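You operate a simulated robot arm through the tools that you are given. There is no shell and no other tool.

You are at the controls of a simulated robot arm. One attempt, no reset.

## Task
Fill the trough, wash the Inlet chute and rack it.
Fine: plug pushed down, cold water, up into the Wash band, valve shut again; swish the chute under water till no dirt shows; it ends on the wire rack; the other chute, the trays and the warm valve stay. Set down upright: what you pick out.

Only the result counts: the job must be done as asked and must still hold three seconds after the hand-in. Knocking over, shifting, dropping, spilling or breaking anything else fails it.

## Robot
A 6-joint arm with a two-finger gripper, fixed in place. Base frame: the origin is on the floor under the middle of its stand, x ahead of it, y to its left, z up. Readings come in mm, degrees, newtons and seconds.
It reaches about 1572 mm from its shoulder. Its first joint turns from -166.0 to 166.0 degrees. Payload 2.45 kg.
The TCP is the grasp point between the finger pads, 20 mm short of the fingertips. In the tool frame z runs along the fingers and y along their closing line. The gripper opens to 140 mm; its body begins 168 mm behind the TCP.
Orientation is that of the tool frame in the base frame, as a unit quaternion [w, x, y, z]. With the fingers straight down and closing along the base's y, the tool's x points along the base's -x, its y along +y and its z along -z.

## Interface
- The arm moves only by the tool apply_moves. Its argument "series" is a list of rows, each a list of 7 numbers: the shift along the base's x, y, z in mm, then the turn, a rotation vector about the base's x, y, z in degrees, then the finger opening in mm, from 0 to 140. In form: [[x, y, z, wx, wy, wz, hand], ...]. A call has 1 to 20 rows; each row is the pose to reach, as a shift and turn from the pose commanded when the call began. Rows are played at 5 a second. More than 50 mm and 8.6 degrees between two rows, or a gripper value outside its range, and nothing of the call is played. Where a pose cannot be reached the arm comes as near as it can. A force on the tool above 40 N (or 10 N above the force at the start of the call, whichever is more), or a blocked arm, ends the call early, and 0.2 s more pass. Each finger travels about 45 mm/s and halts on what it meets, pressing with about 24 N; the grip force reading is that of the motor and also rises with nothing between the fingers. The clock runs only during rows and for 0.2 s after the last one: add rows that repeat a pose to give the fingers time. The reply holds the time, the measured pose of the TCP, the force on the tool along the base axes, the opening and the grip force, in the units named above and with some noise, with the torque about the TCP (base axes, N m) and any sound that the robot's microphone picked up.
- Cameras (640 x 400 px; columns grow to the right, rows downward): "scene" is fixed at [414.8, 502.7, 1589]; the picture's right is [-0.78, -0.62, 0.00], its down [-0.51, 0.64, -0.58] and it looks along [0.36, -0.45, -0.82] (base axes); focal length 334 px, centre (320, 200). "wrist" rides on the gripper at [78, 11, -209] in the tool frame; the picture's right is [-0.14, 0.99, 0.00], its down [-0.92, -0.13, -0.37] and it looks along [-0.37, -0.05, 0.93] (tool axes); focal length 280 px, centre (320, 200). There is no depth. A picture from a camera that has moved, and an enlarged one, comes with that camera's place and axes in the base frame and with its lens. The place of the scene camera against the robot may be out by one fixed shift of up to 25 mm in any direction.
- camera(camera): a new picture of that camera. It takes no simulated time.
- close_up(camera, box): a new picture of the part [left, top, right, bottom] of that camera's present view, enlarged. It takes no simulated time.
- sign_off(): hands the job in; it is judged then, once.

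Nothing tells you positions but the pictures and the camera data. Unless the task says otherwise, let go and move clear before handing in.

The tools are called after ">>>" as a command line: name --pt "numbers of a row" for each row, then --argument value for the rest, lists and objects as JSON in quotes. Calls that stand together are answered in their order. apply_moves: Moves the arm, as the interface text tells. Its arguments: {"type":"object","properties":{"series":{"type":"array"}},"required":["series"]} The other tools are called the same way: camera (camera) takes a picture; close_up (camera, box) takes an enlarged picture of a part of a camera's view; sign_off () hands the job in.

At the start:

```text
time_s: 0.0
eef_pos: [817.3, 270.8, 1169.9]
orientation: [0.0, 0.0, 1.0, 0.0]
contact_force: [-0.7, -0.9, -0.1]
torque: [0.0, 0.0, -0.01]
width: 140.0
finger_force: 0.1
```

scene: 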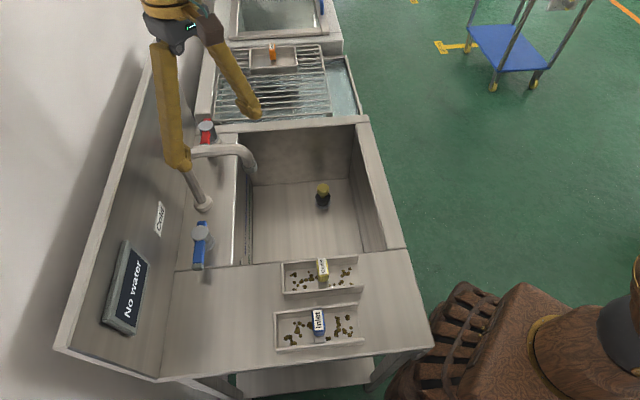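
wrist: 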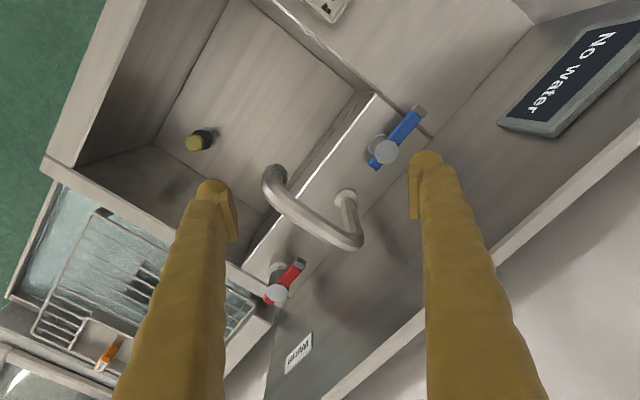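

I see a sink trough with a faucet, a blue (cold) and a red (warm) valve, a dark plug with a yellow top in the basin, two trays with chutes on the counter, and a wire rack beyond the basin. First I'll look closer at everything.

>>> close_up --camera "scene" --box '[260, 240, 380, 360]'

>>> close_up --camera "scene" --box '[150, 110, 390, 270]'

>>> close_up --camera "scene" --box '[90, 190, 250, 340]'

>>> close_up --camera "scene" --box '[180, 0, 380, 140]'

>>> close_up --camera "wrist" --box '[0, 0, 640, 400]'

```text
3.33 times, centred on (320, 300) of scene
camera zoom: at [414.8, 502.7, 1589.0], right [-0.78, -0.62, 0.0], down [-0.51, 0.64, -0.58], along [0.36, -0.45, -0.82], focal length 1115 px, centre (320, -133)
```

zoom: 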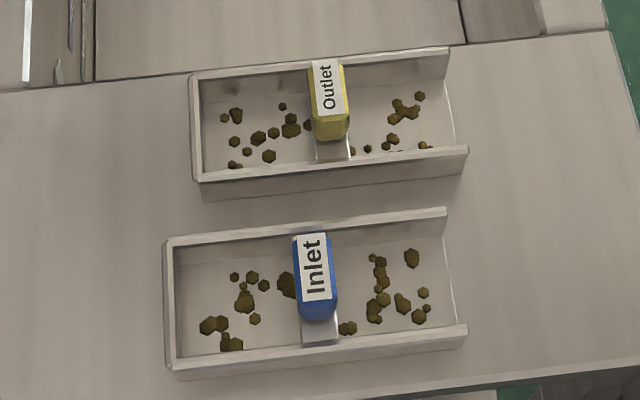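

```text
2.50 times, centred on (270, 190) of scene
camera zoom: at [414.8, 502.7, 1589.0], right [-0.78, -0.62, 0.0], down [-0.51, 0.64, -0.58], along [0.36, -0.45, -0.82], focal length 836 px, centre (445, 225)
```

zoom: 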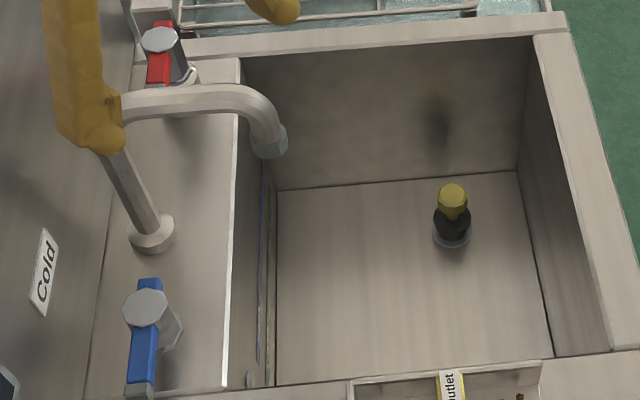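

```text
2.67 times, centred on (170, 265) of scene
camera zoom: at [414.8, 502.7, 1589.0], right [-0.78, -0.62, 0.0], down [-0.51, 0.64, -0.58], along [0.36, -0.45, -0.82], focal length 892 px, centre (720, 27)
```

zoom: 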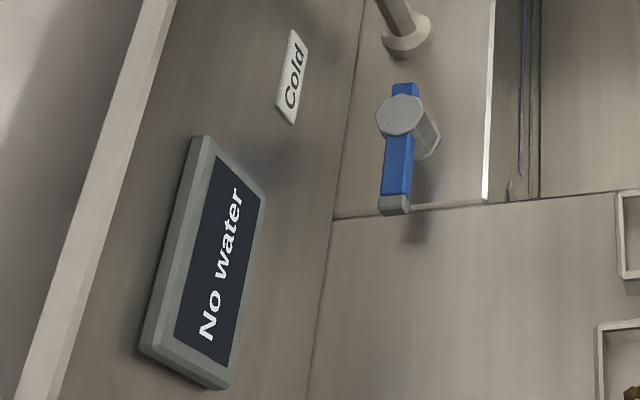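

```text
2.86 times, centred on (280, 70) of scene
camera zoom: at [414.8, 502.7, 1589.0], right [-0.78, -0.62, 0.0], down [-0.51, 0.64, -0.58], along [0.36, -0.45, -0.82], focal length 956 px, centre (434, 571)
```

zoom: 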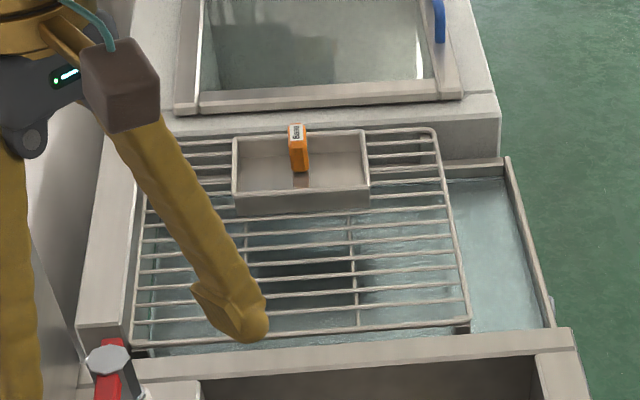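

```text
1.00 times, centred on (320, 200) of wrist (not enlarged: the box is as wide or as high as the picture)
camera zoom: at [738.6, 281.1, 1379.1], right [0.14, 0.99, 0.0], down [0.92, -0.13, 0.37], along [0.37, -0.05, -0.93], focal length 280 px, centre (320, 200)
```

zoom: 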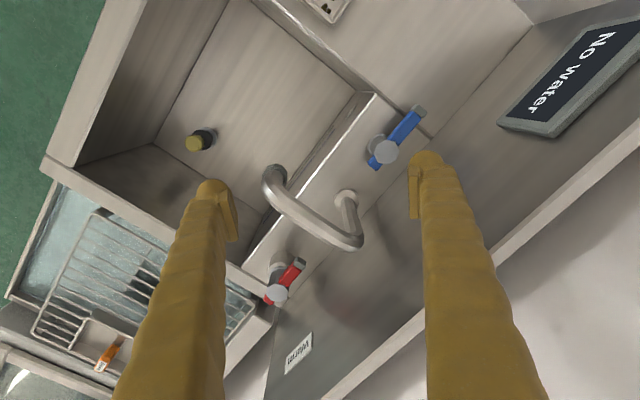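

The arm is hovering over the valve side of the trough. I take the trough to run from the chute counter (nearer the robot's left) toward the rack, along about (0.74, -0.67). I'll move back over the counter to get a second wrist view for triangulation.

>>> apply_moves --pt "-45 6 0 0 0 0 140" --pt "-90 12 0 0 0 0 140" --pt "-135 18 0 0 0 0 140" --pt "-180 24 0 0 0 0 140" --pt "-217 30 0 0 0 0 140" --pt "-217 30 0 0 0 0 140"

>>> camera --camera "wrist"

>>> camera --camera "scene"

```text
time_s: 1.4
eef_pos: [601.4, 301.4, 1169.8]
orientation: [0.0, 0.0, 1.0, 0.0]
contact_force: [-0.5, -0.8, 0.4]
torque: [-0.01, 0.03, 0.01]
width: 140.3
finger_force: 0.1
```

```text
taken
camera wrist: at [522.7, 311.3, 1379.4], right [0.14, 0.99, 0.0], down [0.92, -0.13, 0.37], along [0.37, -0.05, -0.93], focal length 280 px, centre (320, 200)
```

wrist: 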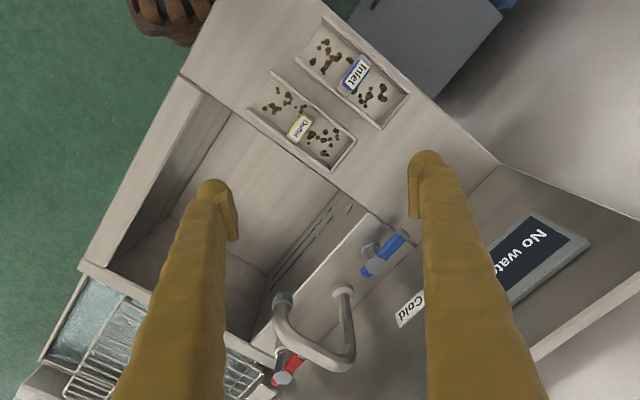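

```text
taken
```

scene: 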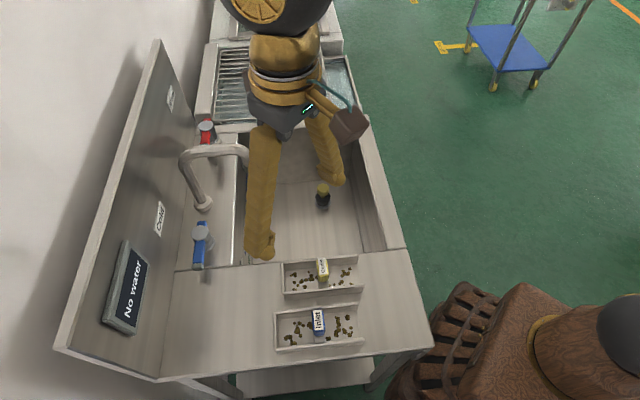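

I'll zoom the wrist view on the chutes, valves and edges to triangulate.

>>> close_up --camera "wrist" --box '[240, 0, 440, 180]'

>>> close_up --camera "wrist" --box '[240, 180, 440, 400]'

>>> close_up --camera "wrist" --box '[320, 20, 440, 130]'

```text
2.22 times, centred on (340, 90) of wrist
camera zoom: at [522.7, 311.3, 1379.4], right [0.14, 0.99, 0.0], down [0.92, -0.13, 0.37], along [0.37, -0.05, -0.93], focal length 623 px, centre (276, 444)
```

zoom: 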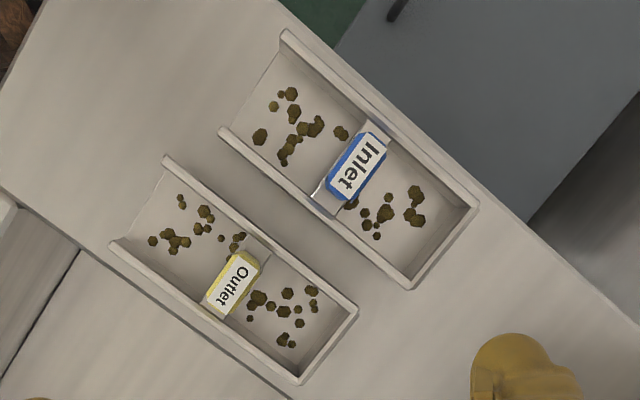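

```text
1.82 times, centred on (340, 290) of wrist
camera zoom: at [522.7, 311.3, 1379.4], right [0.14, 0.99, 0.0], down [0.92, -0.13, 0.37], along [0.37, -0.05, -0.93], focal length 510 px, centre (284, 36)
```

zoom: 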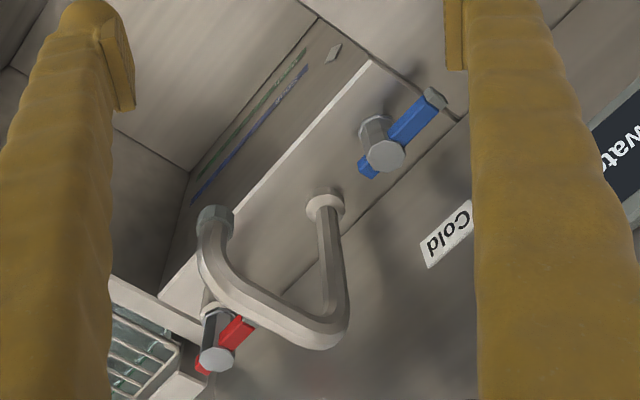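

```text
3.64 times, centred on (380, 75) of wrist
camera zoom: at [522.7, 311.3, 1379.4], right [0.14, 0.99, 0.0], down [0.92, -0.13, 0.37], along [0.37, -0.05, -0.93], focal length 1020 px, centre (102, 654)
```

zoom: 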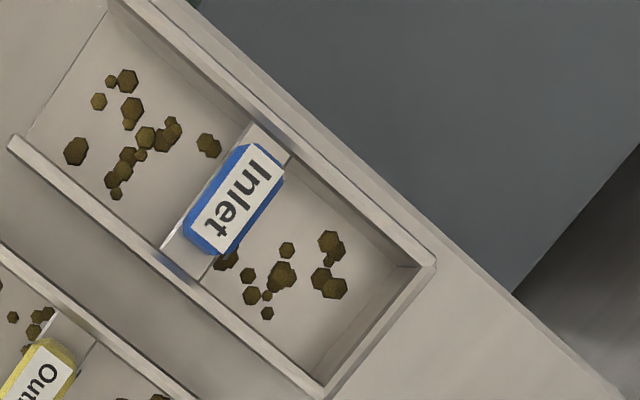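

Both chutes have a bridge with a raised grip block running across the channel (narrow along the chute's length). Sink axes: e1 ≈ (0.68, -0.73) toward the rack, e2 ≈ (0.73, 0.68) toward the wall. Next I turn the tool to line up with the sink and look at the plug.

>>> apply_moves --pt "15 -31 0 0 0 -7.8 140" --pt "31 -62 0 0 0 -15.6 140" --pt "47 -93 0 0 0 -23.5 140" --pt "63 -125 0 0 0 -31.3 140" --pt "79 -156 0 0 0 -39.1 140" --pt "94 -187 0 0 0 -47 140" --pt "94 -187 0 0 0 -47 140"

>>> camera --camera "wrist"

>>> camera --camera "scene"

```text
time_s: 3.0
eef_pos: [694.0, 113.3, 1172.1]
orientation: [0.0, 0.4, 0.917, 0.0]
contact_force: [-0.3, -0.1, 1.0]
torque: [-0.03, 0.0, -0.01]
width: 139.8
finger_force: 0.1
```

```text
taken
camera wrist: at [648.4, 177.4, 1381.6], right [0.82, 0.57, 0.0], down [0.53, -0.76, 0.37], along [0.21, -0.3, -0.93], focal length 280 px, centre (320, 200)
```

wrist: 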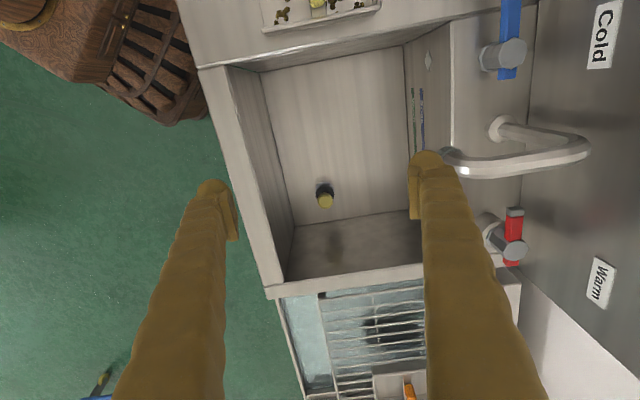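

```text
taken
```

scene: 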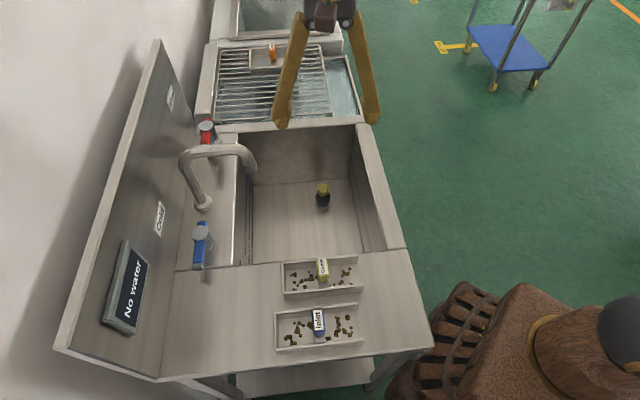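

Now zooming in on the plug, the level markings and the rack from this pose.

>>> close_up --camera "wrist" --box '[270, 150, 390, 250]'

>>> close_up --camera "wrist" --box '[380, 0, 540, 120]'

>>> close_up --camera "wrist" --box '[240, 240, 440, 400]'

>>> close_up --camera "wrist" --box '[440, 90, 620, 280]'

```text
4.00 times, centred on (330, 200) of wrist
camera zoom: at [648.4, 177.4, 1381.6], right [0.82, 0.57, 0.0], down [0.53, -0.76, 0.37], along [0.21, -0.3, -0.93], focal length 1122 px, centre (280, 200)
```

zoom: 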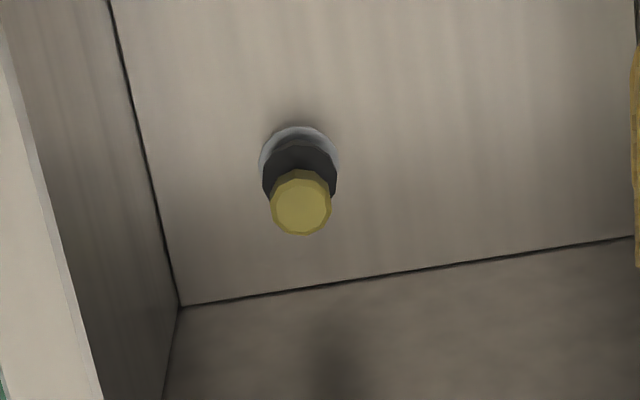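

```text
3.33 times, centred on (460, 60) of wrist
camera zoom: at [648.4, 177.4, 1381.6], right [0.82, 0.57, 0.0], down [0.53, -0.76, 0.37], along [0.21, -0.3, -0.93], focal length 935 px, centre (-147, 667)
```

zoom: 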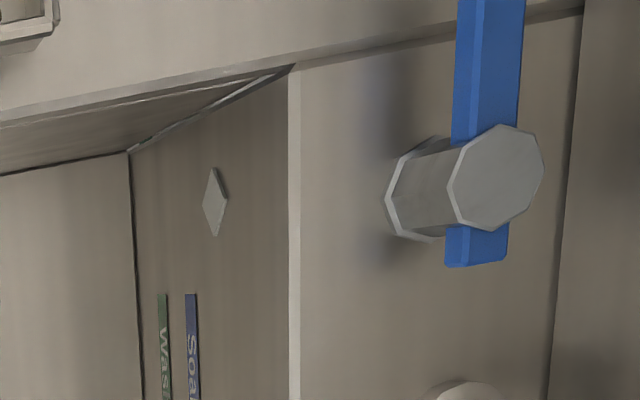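

```text
2.50 times, centred on (340, 320) of wrist
camera zoom: at [648.4, 177.4, 1381.6], right [0.82, 0.57, 0.0], down [0.53, -0.76, 0.37], along [0.21, -0.3, -0.93], focal length 701 px, centre (270, -100)
```

zoom: 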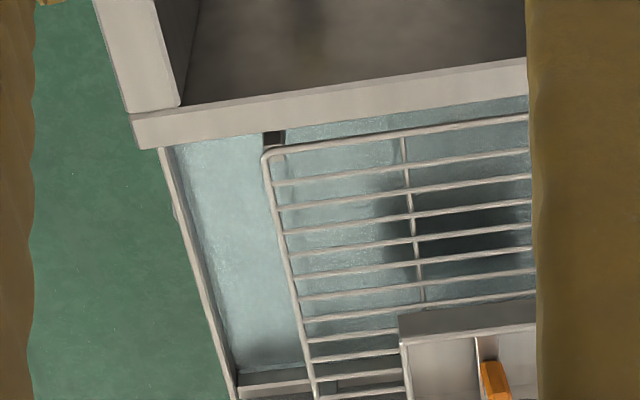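

```text
2.11 times, centred on (530, 185) of wrist
camera zoom: at [648.4, 177.4, 1381.6], right [0.82, 0.57, 0.0], down [0.53, -0.76, 0.37], along [0.21, -0.3, -0.93], focal length 590 px, centre (-122, 232)
```

zoom: 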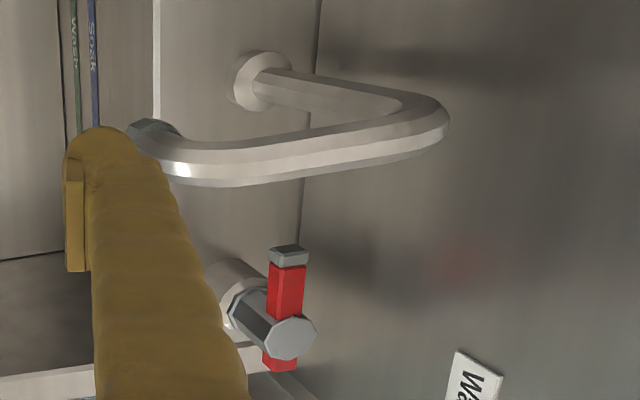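

The plug's knob top is near (820, -46, 687) with the basin floor near z≈600, and the Wash band sits below the Soak band on the basin wall. I'll move over the plug with the fingers closing and check alignment before pushing.

>>> apply_moves --pt "18 -23 -20 0 0 0 120" --pt "36 -46 -50 0 0 0 100" --pt "54 -68 -80 0 0 0 80" --pt "72 -91 -110 0 0 0 60" --pt "90 -114 -140 0 0 0 40" --pt "108 -137 -175 0 0 0 20" --pt "126 -159 -212 0 0 0 0" --pt "126 -159 -222 0 0 0 0" --pt "126 -159 -222 0 0 0 0" --pt "126 -159 -222 0 0 0 0" --pt "126 -159 -222 0 0 0 0"

>>> camera --camera "wrist"

>>> camera --camera "scene"

```text
time_s: 5.4
eef_pos: [821.2, -46.1, 948.0]
orientation: [0.0, 0.399, 0.917, 0.0]
contact_force: [0.1, 0.4, -0.1]
torque: [0.0, 0.02, -0.01]
width: 0.0
finger_force: 24.0
```

```text
taken
camera wrist: at [775.0, 18.8, 1157.7], right [0.82, 0.58, 0.0], down [0.53, -0.76, 0.37], along [0.21, -0.3, -0.93], focal length 280 px, centre (320, 200)
```

wrist: 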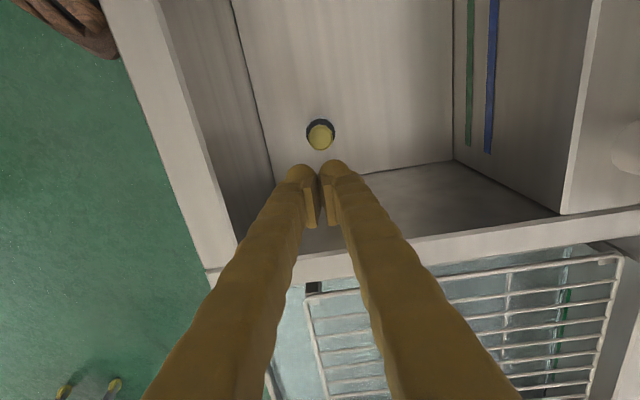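

```text
taken
```

scene: 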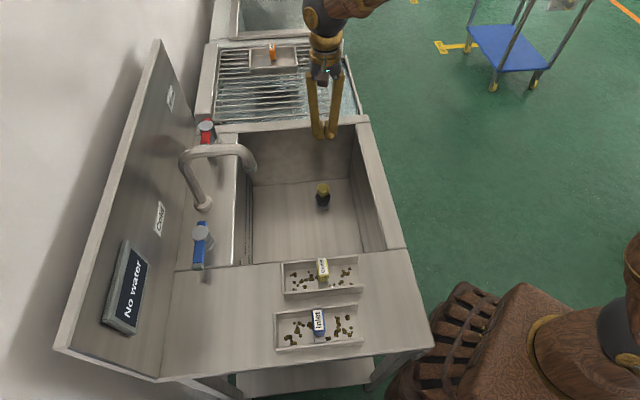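

The knob looks slightly nearer the camera than my estimate: about (816, -40). I'll correct and go lower for another look.

>>> apply_moves --pt "-2 3 -40 0 0 0 0" --pt "-4 6 -80 0 0 0 0" --pt "-4 6 -120 0 0 0 0" --pt "-4 6 -160 0 0 0 0" --pt "-4 6 -190 0 0 0 0" --pt "-4 6 -190 0 0 0 0"

>>> camera --camera "wrist"

>>> close_up --camera "scene" --box '[240, 80, 400, 260]'

```text
time_s: 6.8
eef_pos: [815.1, -42.3, 757.7]
orientation: [0.0, 0.399, 0.917, 0.0]
contact_force: [-0.1, 0.1, -0.1]
torque: [-0.02, 0.01, 0.01]
width: 0.3
finger_force: 23.8
```

```text
taken
camera wrist: at [769.2, 22.8, 967.1], right [0.82, 0.58, 0.0], down [0.53, -0.76, 0.37], along [0.21, -0.3, -0.93], focal length 280 px, centre (320, 200)
```

wrist: 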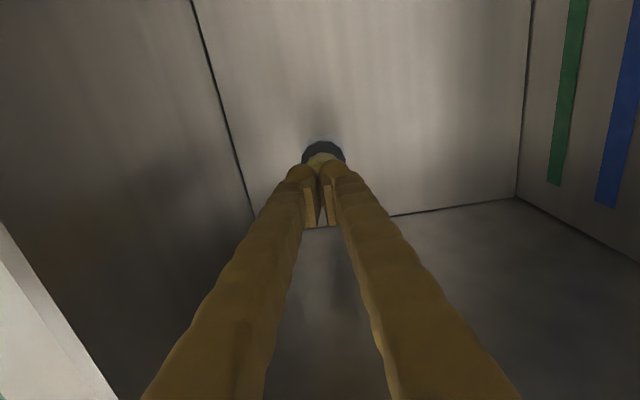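

```text
2.22 times, centred on (320, 170) of scene
camera zoom: at [414.8, 502.7, 1589.0], right [-0.78, -0.62, 0.0], down [-0.51, 0.64, -0.58], along [0.36, -0.45, -0.82], focal length 743 px, centre (320, 267)
```

zoom: 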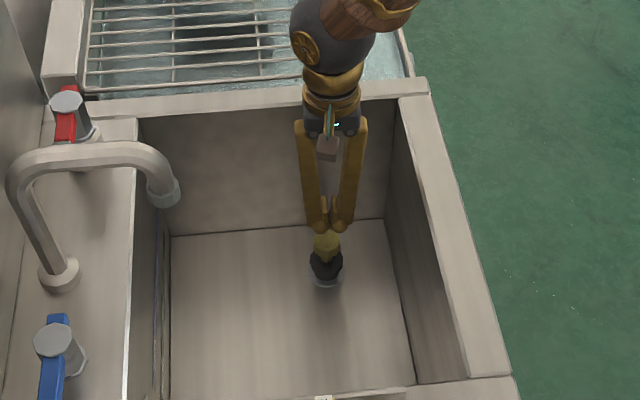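

Fingertips are right over the knob. Now pushing down in small steps, watching the force.

>>> apply_moves --pt "1 2 -15 0 0 0 0" --pt "1 2 -25 0 0 0 0" --pt "1 2 -32 0 0 0 0" --pt "1 2 -38 0 0 0 0" --pt "1 2 -44 0 0 0 0" --pt "1 2 -50 0 0 0 0" --pt "1 2 -55 0 0 0 0" --pt "1 2 -60 0 0 0 0"

>>> close_up --camera "scene" --box '[240, 80, 400, 260]'

```text
time_s: 8.6
eef_pos: [818.7, -38.2, 697.3]
orientation: [-0.001, 0.399, 0.917, 0.001]
contact_force: [0.3, -0.2, -0.1]
torque: [0.01, 0.0, 0.01]
width: 0.0
finger_force: 29.6
```

```text
2.22 times, centred on (320, 170) of scene
camera zoom: at [414.8, 502.7, 1589.0], right [-0.78, -0.62, 0.0], down [-0.51, 0.64, -0.58], along [0.36, -0.45, -0.82], focal length 743 px, centre (320, 267)
```

zoom: 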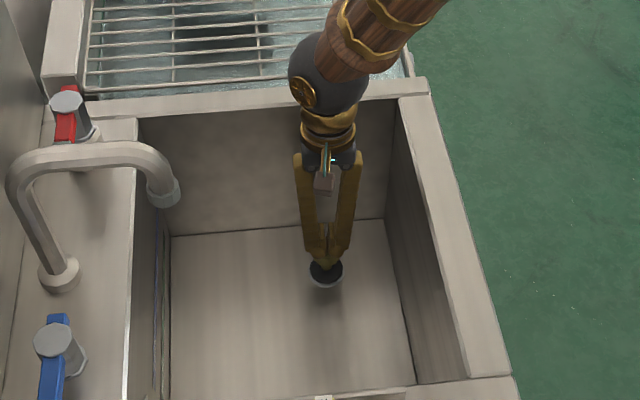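

No contact yet; tips at z≈677. Continuing down gently.

>>> apply_moves --pt "0 0 -5 0 0 0 0" --pt "0 0 -9 0 0 0 0" --pt "0 0 -13 0 0 0 0" --pt "0 0 -17 0 0 0 0"

>>> camera --camera "wrist"

>>> close_up --camera "scene" --box '[280, 140, 360, 240]'

```text
time_s: 9.2
eef_pos: [818.4, -38.8, 691.7]
orientation: [0.0, 0.398, 0.917, 0.0]
contact_force: [-5.9, -1.4, 18.4]
torque: [-0.02, 0.15, 0.16]
width: 6.0
finger_force: 29.6
stopped in row 2: the force on the tool passed its limit at 51 N (the readings are from after the stop); the commanded pose is now the measured one
```

```text
taken
camera wrist: at [771.7, 25.9, 902.0], right [0.82, 0.58, 0.0], down [0.53, -0.76, 0.37], along [0.21, -0.3, -0.93], focal length 280 px, centre (320, 200)
```

wrist: 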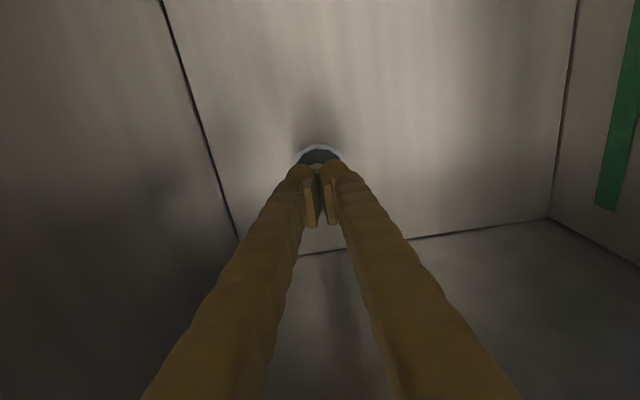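

```text
4.00 times, centred on (320, 190) of scene
camera zoom: at [414.8, 502.7, 1589.0], right [-0.78, -0.62, 0.0], down [-0.51, 0.64, -0.58], along [0.36, -0.45, -0.82], focal length 1338 px, centre (320, 240)
```

zoom: 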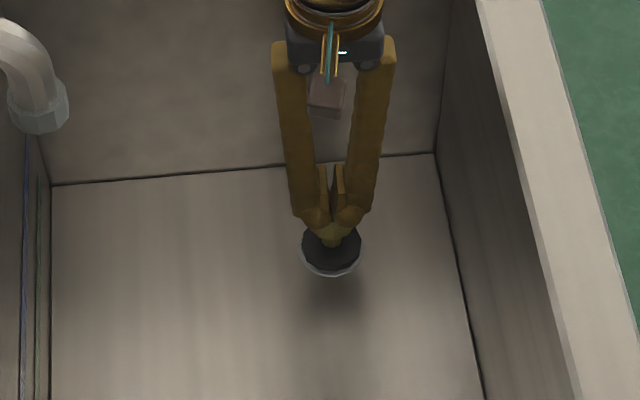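

Contact with the knob at tip height ≈671; the step was too coarse. I'll press on with 1 mm steps.

>>> apply_moves --pt "0 0 -1 0 0 0 0" --pt "0 0 -2 0 0 0 0" --pt "0 0 -3 0 0 0 0" --pt "0 0 -4 0 0 0 0" --pt "0 0 -5 0 0 0 0" --pt "0 0 -6 0 0 0 0" --pt "0 0 -7 0 0 0 0" --pt "0 0 -8 0 0 0 0"

>>> close_up --camera "scene" --box '[280, 140, 360, 240]'

```text
time_s: 9.7
eef_pos: [817.6, -37.7, 691.9]
orientation: [0.001, 0.397, 0.918, -0.001]
contact_force: [-5.5, -2.4, 16.9]
torque: [-0.01, 0.12, 0.1]
width: 6.0
finger_force: 29.4
stopped in row 2: the force on the tool passed its limit at 44 N (the readings are from after the stop); the commanded pose is now the measured one
```

```text
4.00 times, centred on (320, 190) of scene
camera zoom: at [414.8, 502.7, 1589.0], right [-0.78, -0.62, 0.0], down [-0.51, 0.64, -0.58], along [0.36, -0.45, -0.82], focal length 1338 px, centre (320, 240)
```

zoom: 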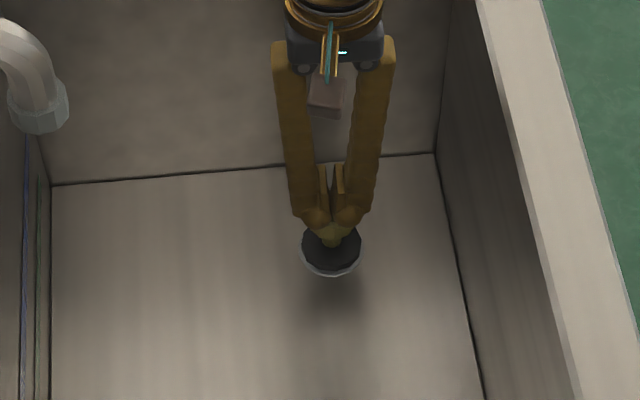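

The black disc now sits lower against the drain ring than before, so it appears seated. I'll raise the hand and verify.

>>> apply_moves --pt "0 0 15 0 0 0 0" --pt "0 0 50 0 0 0 0" --pt "0 0 95 0 0 0 0" --pt "0 0 140 0 0 0 0" --pt "0 0 190 0 0 0 0" --pt "0 0 235 0 0 0 0" --pt "0 0 258 0 0 0 0" --pt "0 0 258 0 0 0 0"

>>> camera --camera "wrist"

>>> close_up --camera "scene" --box '[280, 140, 360, 240]'

```text
time_s: 11.5
eef_pos: [818.1, -38.7, 951.2]
orientation: [0.001, 0.399, 0.917, -0.001]
contact_force: [-0.1, -0.5, 0.2]
torque: [0.03, 0.01, 0.0]
width: 0.0
finger_force: 29.5
```

```text
taken
camera wrist: at [771.9, 27.2, 1160.2], right [0.82, 0.58, 0.0], down [0.53, -0.76, 0.37], along [0.21, -0.3, -0.93], focal length 280 px, centre (320, 200)
```

wrist: 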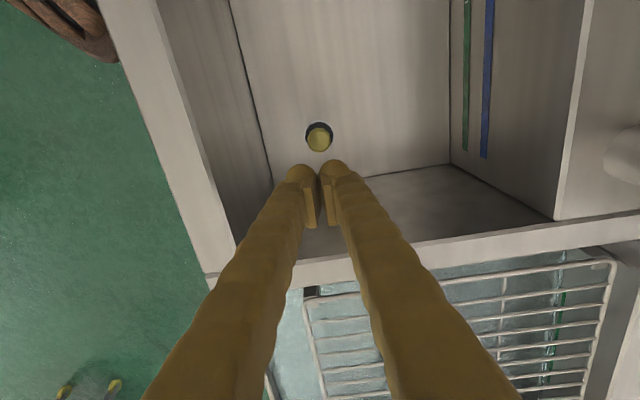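

```text
4.00 times, centred on (320, 190) of scene
camera zoom: at [414.8, 502.7, 1589.0], right [-0.78, -0.62, 0.0], down [-0.51, 0.64, -0.58], along [0.36, -0.45, -0.82], focal length 1338 px, centre (320, 240)
```

zoom: 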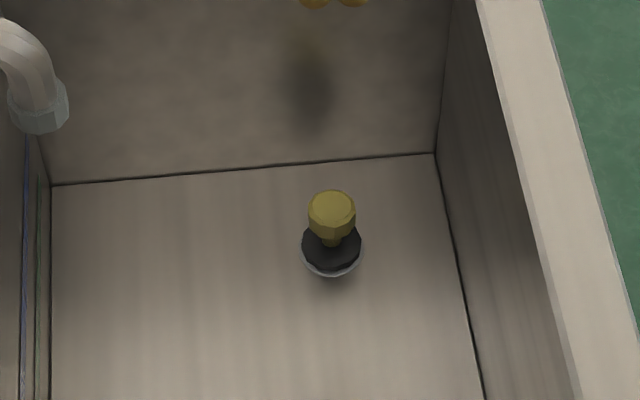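

The knob sits lower with the disc in the ring, so I take the plug as down (rising water will confirm). Next I lift clear of the spout and go over to the cold valve lever.

>>> apply_moves --pt "0 0 45 0 0 0 0" --pt "0 0 90 0 0 0 0" --pt "0 0 135 0 0 0 0" --pt "0 0 180 0 0 0 10" --pt "0 0 205 0 0 0 20" --pt "0 44 205 0 0 0 30" --pt "0 88 205 0 0 0 40" --pt "0 132 205 0 0 0 50" --pt "0 176 205 0 0 0 60" --pt "0 220 205 0 0 0 70" --pt "-1 264 205 0 0 0 70" --pt "-2 308 205 0 0 0 70" --pt "-3 352 205 0 0 0 70" --pt "-4 396 205 0 0 0 70" --pt "-5 440 200 0 0 0 70" --pt "-5 446 180 0 0 0 70" --pt "-5 446 170 0 0 0 70" --pt "-5 446 170 0 0 0 70"

>>> camera --camera "wrist"

>>> camera --camera "scene"

```text
time_s: 15.3
eef_pos: [813.1, 407.0, 1120.1]
orientation: [0.002, 0.399, 0.917, 0.0]
contact_force: [-0.6, 0.7, 0.9]
torque: [0.02, 0.0, 0.0]
width: 70.1
finger_force: 0.1
```

```text
taken
camera wrist: at [767.9, 471.8, 1329.1], right [0.82, 0.58, 0.0], down [0.53, -0.76, 0.37], along [0.21, -0.3, -0.93], focal length 280 px, centre (320, 200)
```

wrist: 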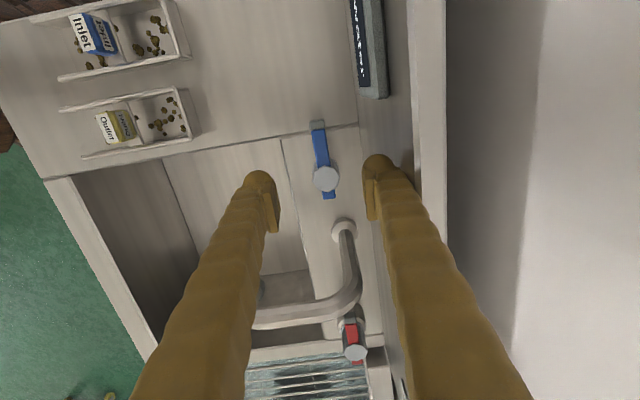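

```text
taken
```

scene: 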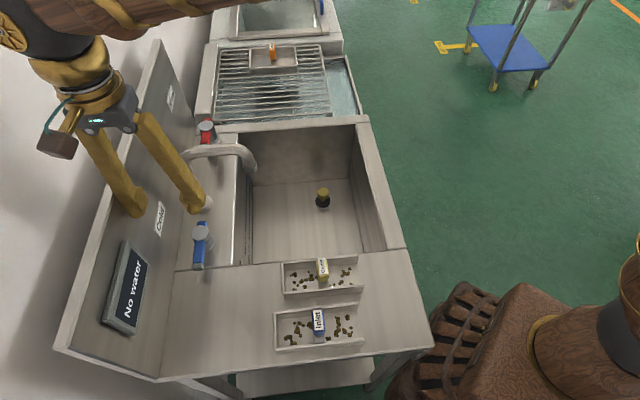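

I'm over the cold valve with the lever between the fingers. Zooming to refine the lever position and wall clearance.

>>> close_up --camera "wrist" --box '[260, 90, 420, 230]'

>>> close_up --camera "wrist" --box '[40, 0, 220, 180]'

>>> close_up --camera "scene" --box '[30, 50, 250, 290]'

```text
2.86 times, centred on (340, 160) of wrist
camera zoom: at [767.9, 471.8, 1329.1], right [0.82, 0.58, 0.0], down [0.53, -0.76, 0.37], along [0.21, -0.3, -0.93], focal length 801 px, centre (263, 314)
```

zoom: 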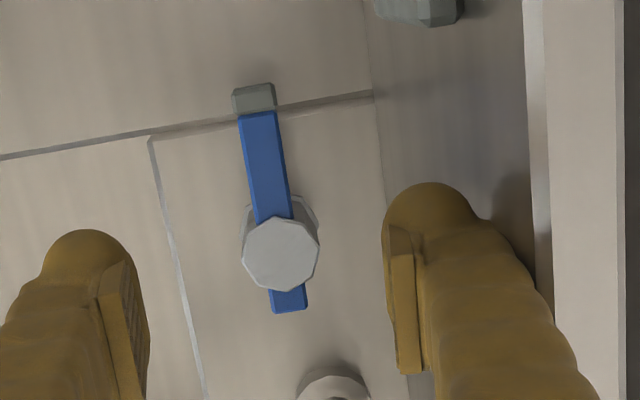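

```text
2.22 times, centred on (130, 90) of wrist
camera zoom: at [767.9, 471.8, 1329.1], right [0.82, 0.58, 0.0], down [0.53, -0.76, 0.37], along [0.21, -0.3, -0.93], focal length 623 px, centre (742, 444)
```

zoom: 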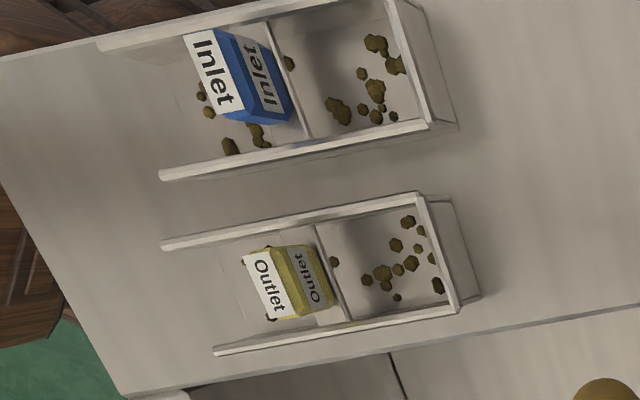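

```text
1.67 times, centred on (140, 170) of scene
camera zoom: at [414.8, 502.7, 1589.0], right [-0.78, -0.62, 0.0], down [-0.51, 0.64, -0.58], along [0.36, -0.45, -0.82], focal length 558 px, centre (620, 250)
```

zoom: 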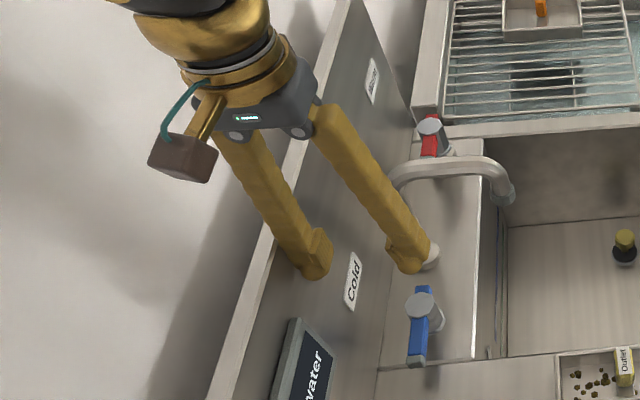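

Lever runs from the axis (847, 372) along -e1, about 84 mm long, top near z≈928, with the backsplash about 66 mm behind it. I'll lean the hand 12° away from the wall, descend partway with a 44 mm opening, and check.

>>> apply_moves --pt "-1 1 -20 2.05 -2.2 0 60" --pt "-2 2 -45 4.1 -4.4 0 50" --pt "-3 3 -70 6.15 -6.6 0 44" --pt "-4 5 -95 8.2 -8.8 0 44" --pt "-4 5 -120 8.2 -8.8 0 44" --pt "-4 5 -120 8.2 -8.8 0 44"

>>> camera --camera "wrist"

>>> close_up --camera "scene" --box '[30, 50, 250, 290]'

```text
time_s: 16.7
eef_pos: [809.0, 412.7, 1001.5]
orientation: [0.043, 0.396, 0.912, 0.097]
contact_force: [-0.4, -0.6, -0.5]
torque: [-0.03, 0.01, -0.03]
width: 43.9
finger_force: 0.0
```

```text
taken
camera wrist: at [730.9, 447.4, 1207.9], right [0.8, 0.56, 0.21], down [0.48, -0.81, 0.33], along [0.36, -0.17, -0.92], focal length 280 px, centre (320, 200)
```

wrist: 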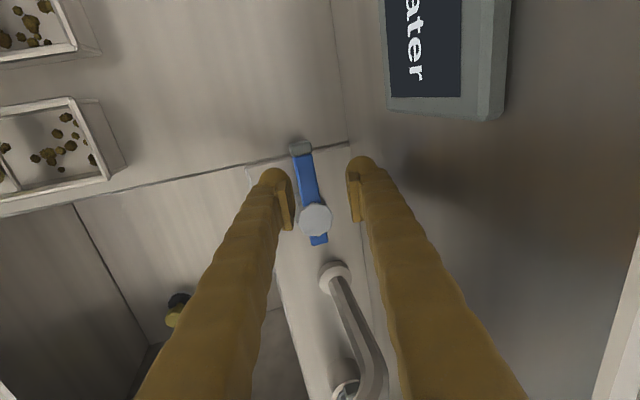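

```text
1.67 times, centred on (140, 170) of scene
camera zoom: at [414.8, 502.7, 1589.0], right [-0.78, -0.62, 0.0], down [-0.51, 0.64, -0.58], along [0.36, -0.45, -0.82], focal length 558 px, centre (620, 250)
```

zoom: 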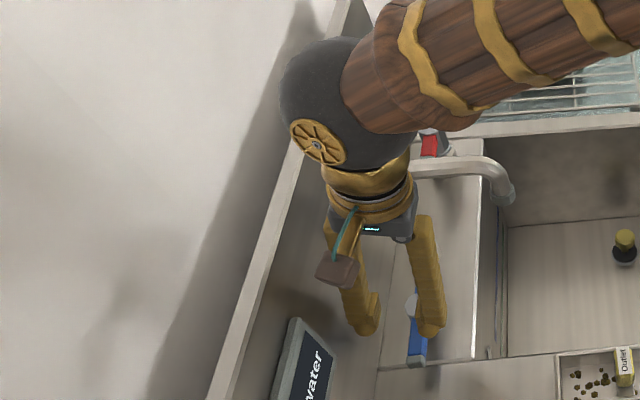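

Alignment looks right. Lowering so the fingers straddle the lever.

>>> apply_moves --pt "0 -0.5 -25 0 0 0 44" --pt "0 -0.5 -50 0 0 0 44" --pt "0 -0.5 -70 0 0 0 44" --pt "0 -0.5 -82 0 0 0 44" --pt "0 -0.5 -82 0 0 0 44"

>>> camera --camera "wrist"

>>> close_up --camera "scene" --box '[90, 130, 250, 310]'

```text
time_s: 17.9
eef_pos: [809.1, 413.8, 918.0]
orientation: [0.044, 0.396, 0.912, 0.097]
contact_force: [-1.0, -0.9, -0.6]
torque: [0.0, 0.01, 0.0]
width: 44.0
finger_force: 0.0
```

```text
taken
camera wrist: at [731.0, 447.3, 1124.6], right [0.8, 0.56, 0.21], down [0.48, -0.81, 0.34], along [0.36, -0.17, -0.92], focal length 280 px, centre (320, 200)
```

wrist: 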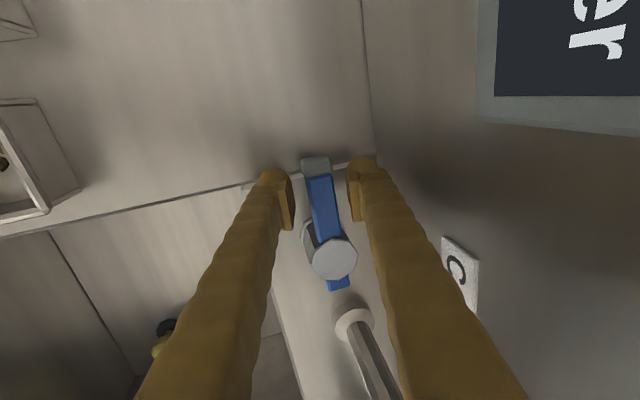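

```text
2.22 times, centred on (170, 220) of scene
camera zoom: at [414.8, 502.7, 1589.0], right [-0.78, -0.62, 0.0], down [-0.51, 0.64, -0.58], along [0.36, -0.45, -0.82], focal length 743 px, centre (653, 156)
```

zoom: 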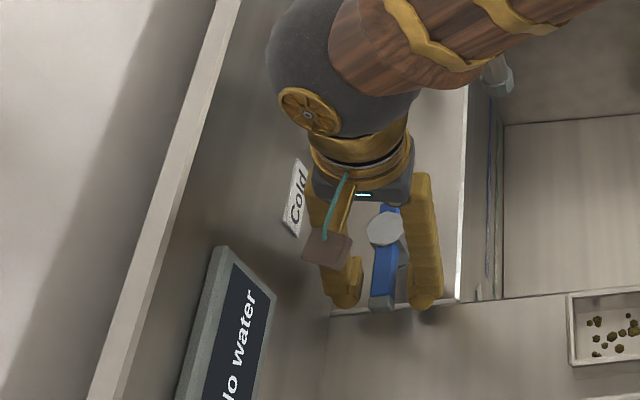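

The lever is between the fingers. I'll close around it and begin turning it counter-clockwise (toward the basin), checking the reaction.

>>> apply_moves --pt "0 0 0 0 0 0 30" --pt "0 0 0 0 0 0 18" --pt "0 0 0 0 0 0 18" --pt "-2.6 -2.9 0 0 0 4 18" --pt "-5.4 -5.7 0 0 0 8 18" --pt "-7.7 -8.8 0 0 0 12 18" --pt "-9.9 -12 0 0 0 16 18"

>>> camera --camera "scene"

>>> camera --camera "wrist"

```text
time_s: 19.5
eef_pos: [798.4, 399.1, 918.4]
orientation: [0.029, 0.265, 0.958, 0.102]
contact_force: [0.2, 0.2, -0.3]
torque: [0.02, 0.0, 0.01]
width: 19.0
finger_force: 0.7
```

```text
taken
```

scene: 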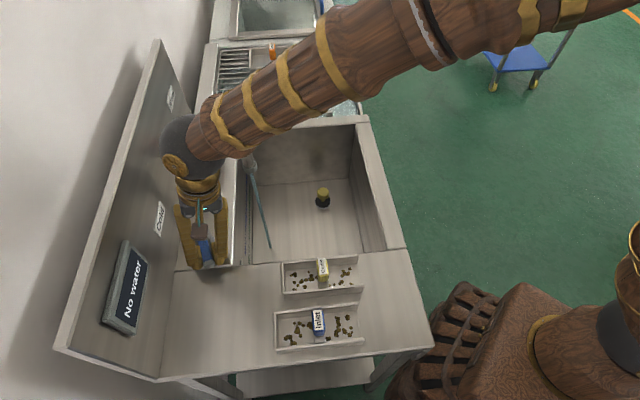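

```text
taken
camera wrist: at [714.4, 411.6, 1124.5], right [0.62, 0.76, 0.21], down [0.69, -0.65, 0.33], along [0.39, -0.06, -0.92], focal length 280 px, centre (320, 200)
```

wrist: 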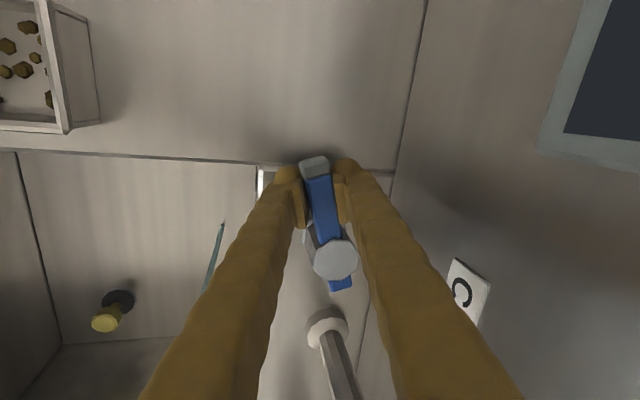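

Water is already running from the spout at this angle, so counter-clockwise opens it. I'll hold here and watch how fast it fills.

>>> apply_moves --pt "0 0 0 0 0 0 18" --pt "0 0 0 0 0 0 18" --pt "0 0 0 0 0 0 18" --pt "0 0 0 0 0 0 18" --pt "0 0 0 0 0 0 18" --pt "0 0 0 0 0 0 18" --pt "0 0 0 0 0 0 18" --pt "0 0 0 0 0 0 18" --pt "0 0 0 0 0 0 18" --pt "0 0 0 0 0 0 18"

>>> camera --camera "scene"

>>> close_up --camera "scene" --box '[220, 120, 400, 270]'

```text
time_s: 21.7
eef_pos: [798.7, 400.0, 918.2]
orientation: [0.029, 0.266, 0.958, 0.101]
contact_force: [-0.6, 0.3, -0.1]
torque: [-0.01, 0.01, 0.0]
width: 18.1
finger_force: 0.1
```

```text
taken
```

scene: 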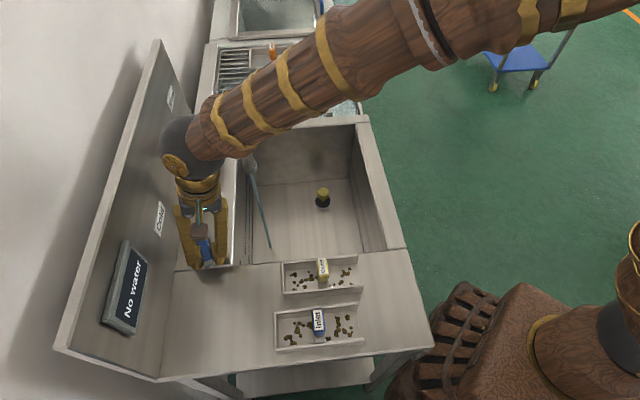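

```text
2.67 times, centred on (310, 195) of scene
camera zoom: at [414.8, 502.7, 1589.0], right [-0.78, -0.62, 0.0], down [-0.51, 0.64, -0.58], along [0.36, -0.45, -0.82], focal length 892 px, centre (347, 213)
```

zoom: 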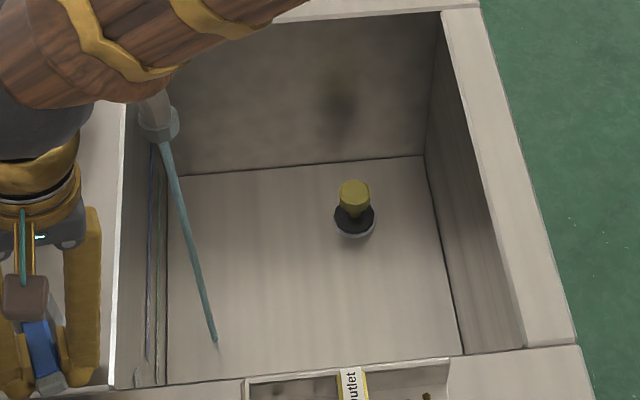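

A thin stream; no visible level yet. I'll open further to about 40°.

>>> apply_moves --pt "-1.9 -3.4 0 0 0 4 18" --pt "-3.6 -6.9 0 0 0 8 18" --pt "-5 -10.6 0 0 0 12 18" --pt "-6.2 -14.3 0 0 0 16 18" --pt "-7.1 -18.1 0 0 0 20 18" --pt "-7.8 -22 0 0 0 24 18" --pt "-7.8 -22 0 0 0 24 18" --pt "-7.8 -22 0 0 0 24 18" --pt "-7.8 -22 0 0 0 24 18" --pt "-7.8 -22 0 0 0 24 18" --pt "-7.8 -22 0 0 0 24 18"

>>> camera --camera "scene"

>>> close_up --camera "scene" --box '[220, 120, 400, 270]'

>>> camera --camera "wrist"

```text
time_s: 24.1
eef_pos: [791.5, 377.7, 918.9]
orientation: [0.008, 0.061, 0.993, 0.105]
contact_force: [0.0, -0.1, 0.4]
torque: [-0.04, 0.03, 0.01]
width: 18.0
finger_force: 0.2
```

```text
taken
```

scene: 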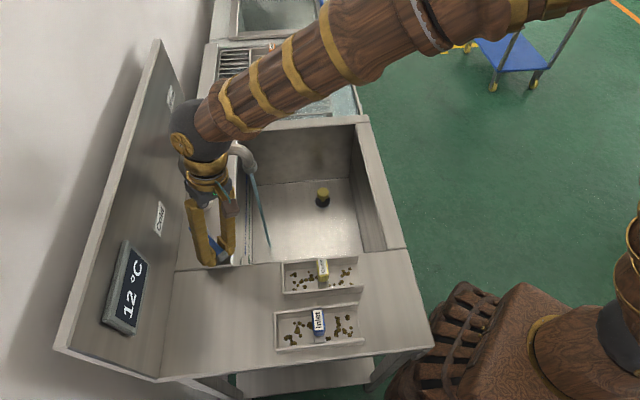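

```text
2.67 times, centred on (310, 195) of scene
camera zoom: at [414.8, 502.7, 1589.0], right [-0.78, -0.62, 0.0], down [-0.51, 0.64, -0.58], along [0.36, -0.45, -0.82], focal length 892 px, centre (347, 213)
```

zoom: 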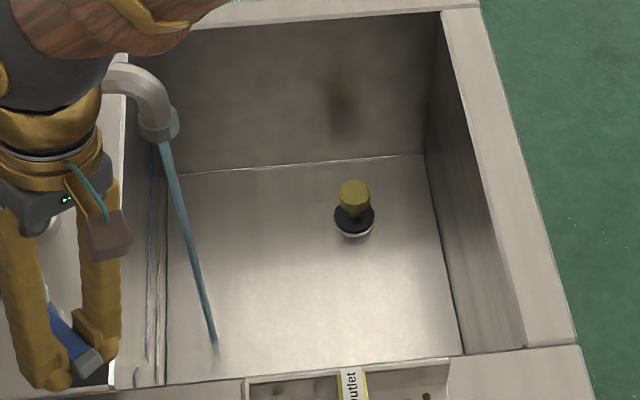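

```text
taken
camera wrist: at [709.1, 354.5, 1125.0], right [0.25, 0.94, 0.21], down [0.89, -0.31, 0.33], along [0.38, 0.1, -0.92], focal length 280 px, centre (320, 200)
```

wrist: 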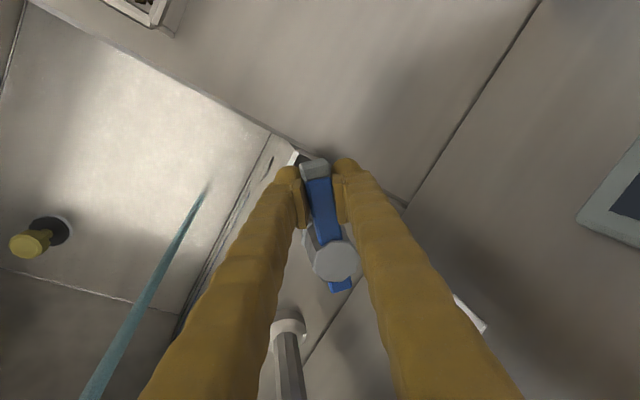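

Water is now on the floor of the trough and the display shows 12 °C (cold), so the level must be read from the wall bands: I put Wash at about z 652–678 and Soak at 717–744, floor ≈600. I'll open a bit more and keep watching.

>>> apply_moves --pt "-0.3 -3.9 0 0 0 4 18" --pt "-0.5 -7.8 0 0 0 8 18" --pt "-0.3 -11.7 0 0 0 12 18" --pt "0.1 -15.6 0 0 0 16 18" --pt "0.9 -19.4 0 0 0 20 18" --pt "1.8 -23.2 0 0 0 24 18" --pt "1.8 -23.2 0 0 0 24 18" --pt "1.8 -23.2 0 0 0 24 18" --pt "1.8 -23.2 0 0 0 24 18" --pt "1.8 -23.2 0 0 0 24 18" --pt "1.8 -23.2 0 0 0 24 18"

>>> camera --camera "scene"

>>> close_up --camera "scene" --box '[220, 120, 400, 270]'

>>> camera --camera "wrist"

```text
time_s: 26.5
eef_pos: [792.9, 354.0, 916.7]
orientation: [-0.015, -0.148, 0.983, 0.104]
contact_force: [0.1, 0.1, -0.7]
torque: [-0.01, 0.0, 0.03]
width: 18.0
finger_force: 0.0
```

```text
taken
```

scene: 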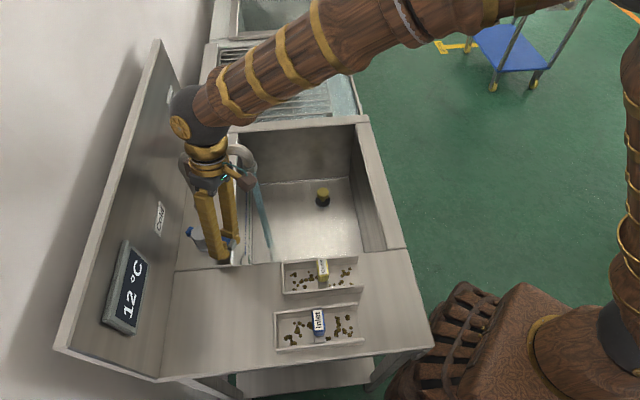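

```text
2.67 times, centred on (310, 195) of scene
camera zoom: at [414.8, 502.7, 1589.0], right [-0.78, -0.62, 0.0], down [-0.51, 0.64, -0.58], along [0.36, -0.45, -0.82], focal length 892 px, centre (347, 213)
```

zoom: 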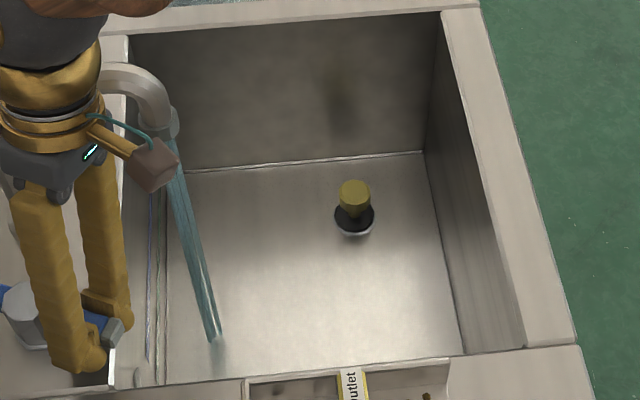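

```text
taken
camera wrist: at [727.2, 299.6, 1123.9], right [-0.15, 0.97, 0.21], down [0.94, 0.08, 0.33], along [0.31, 0.25, -0.92], focal length 280 px, centre (320, 200)
```

wrist: 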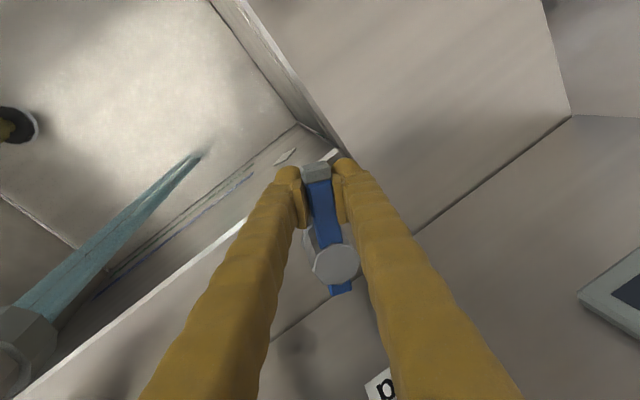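

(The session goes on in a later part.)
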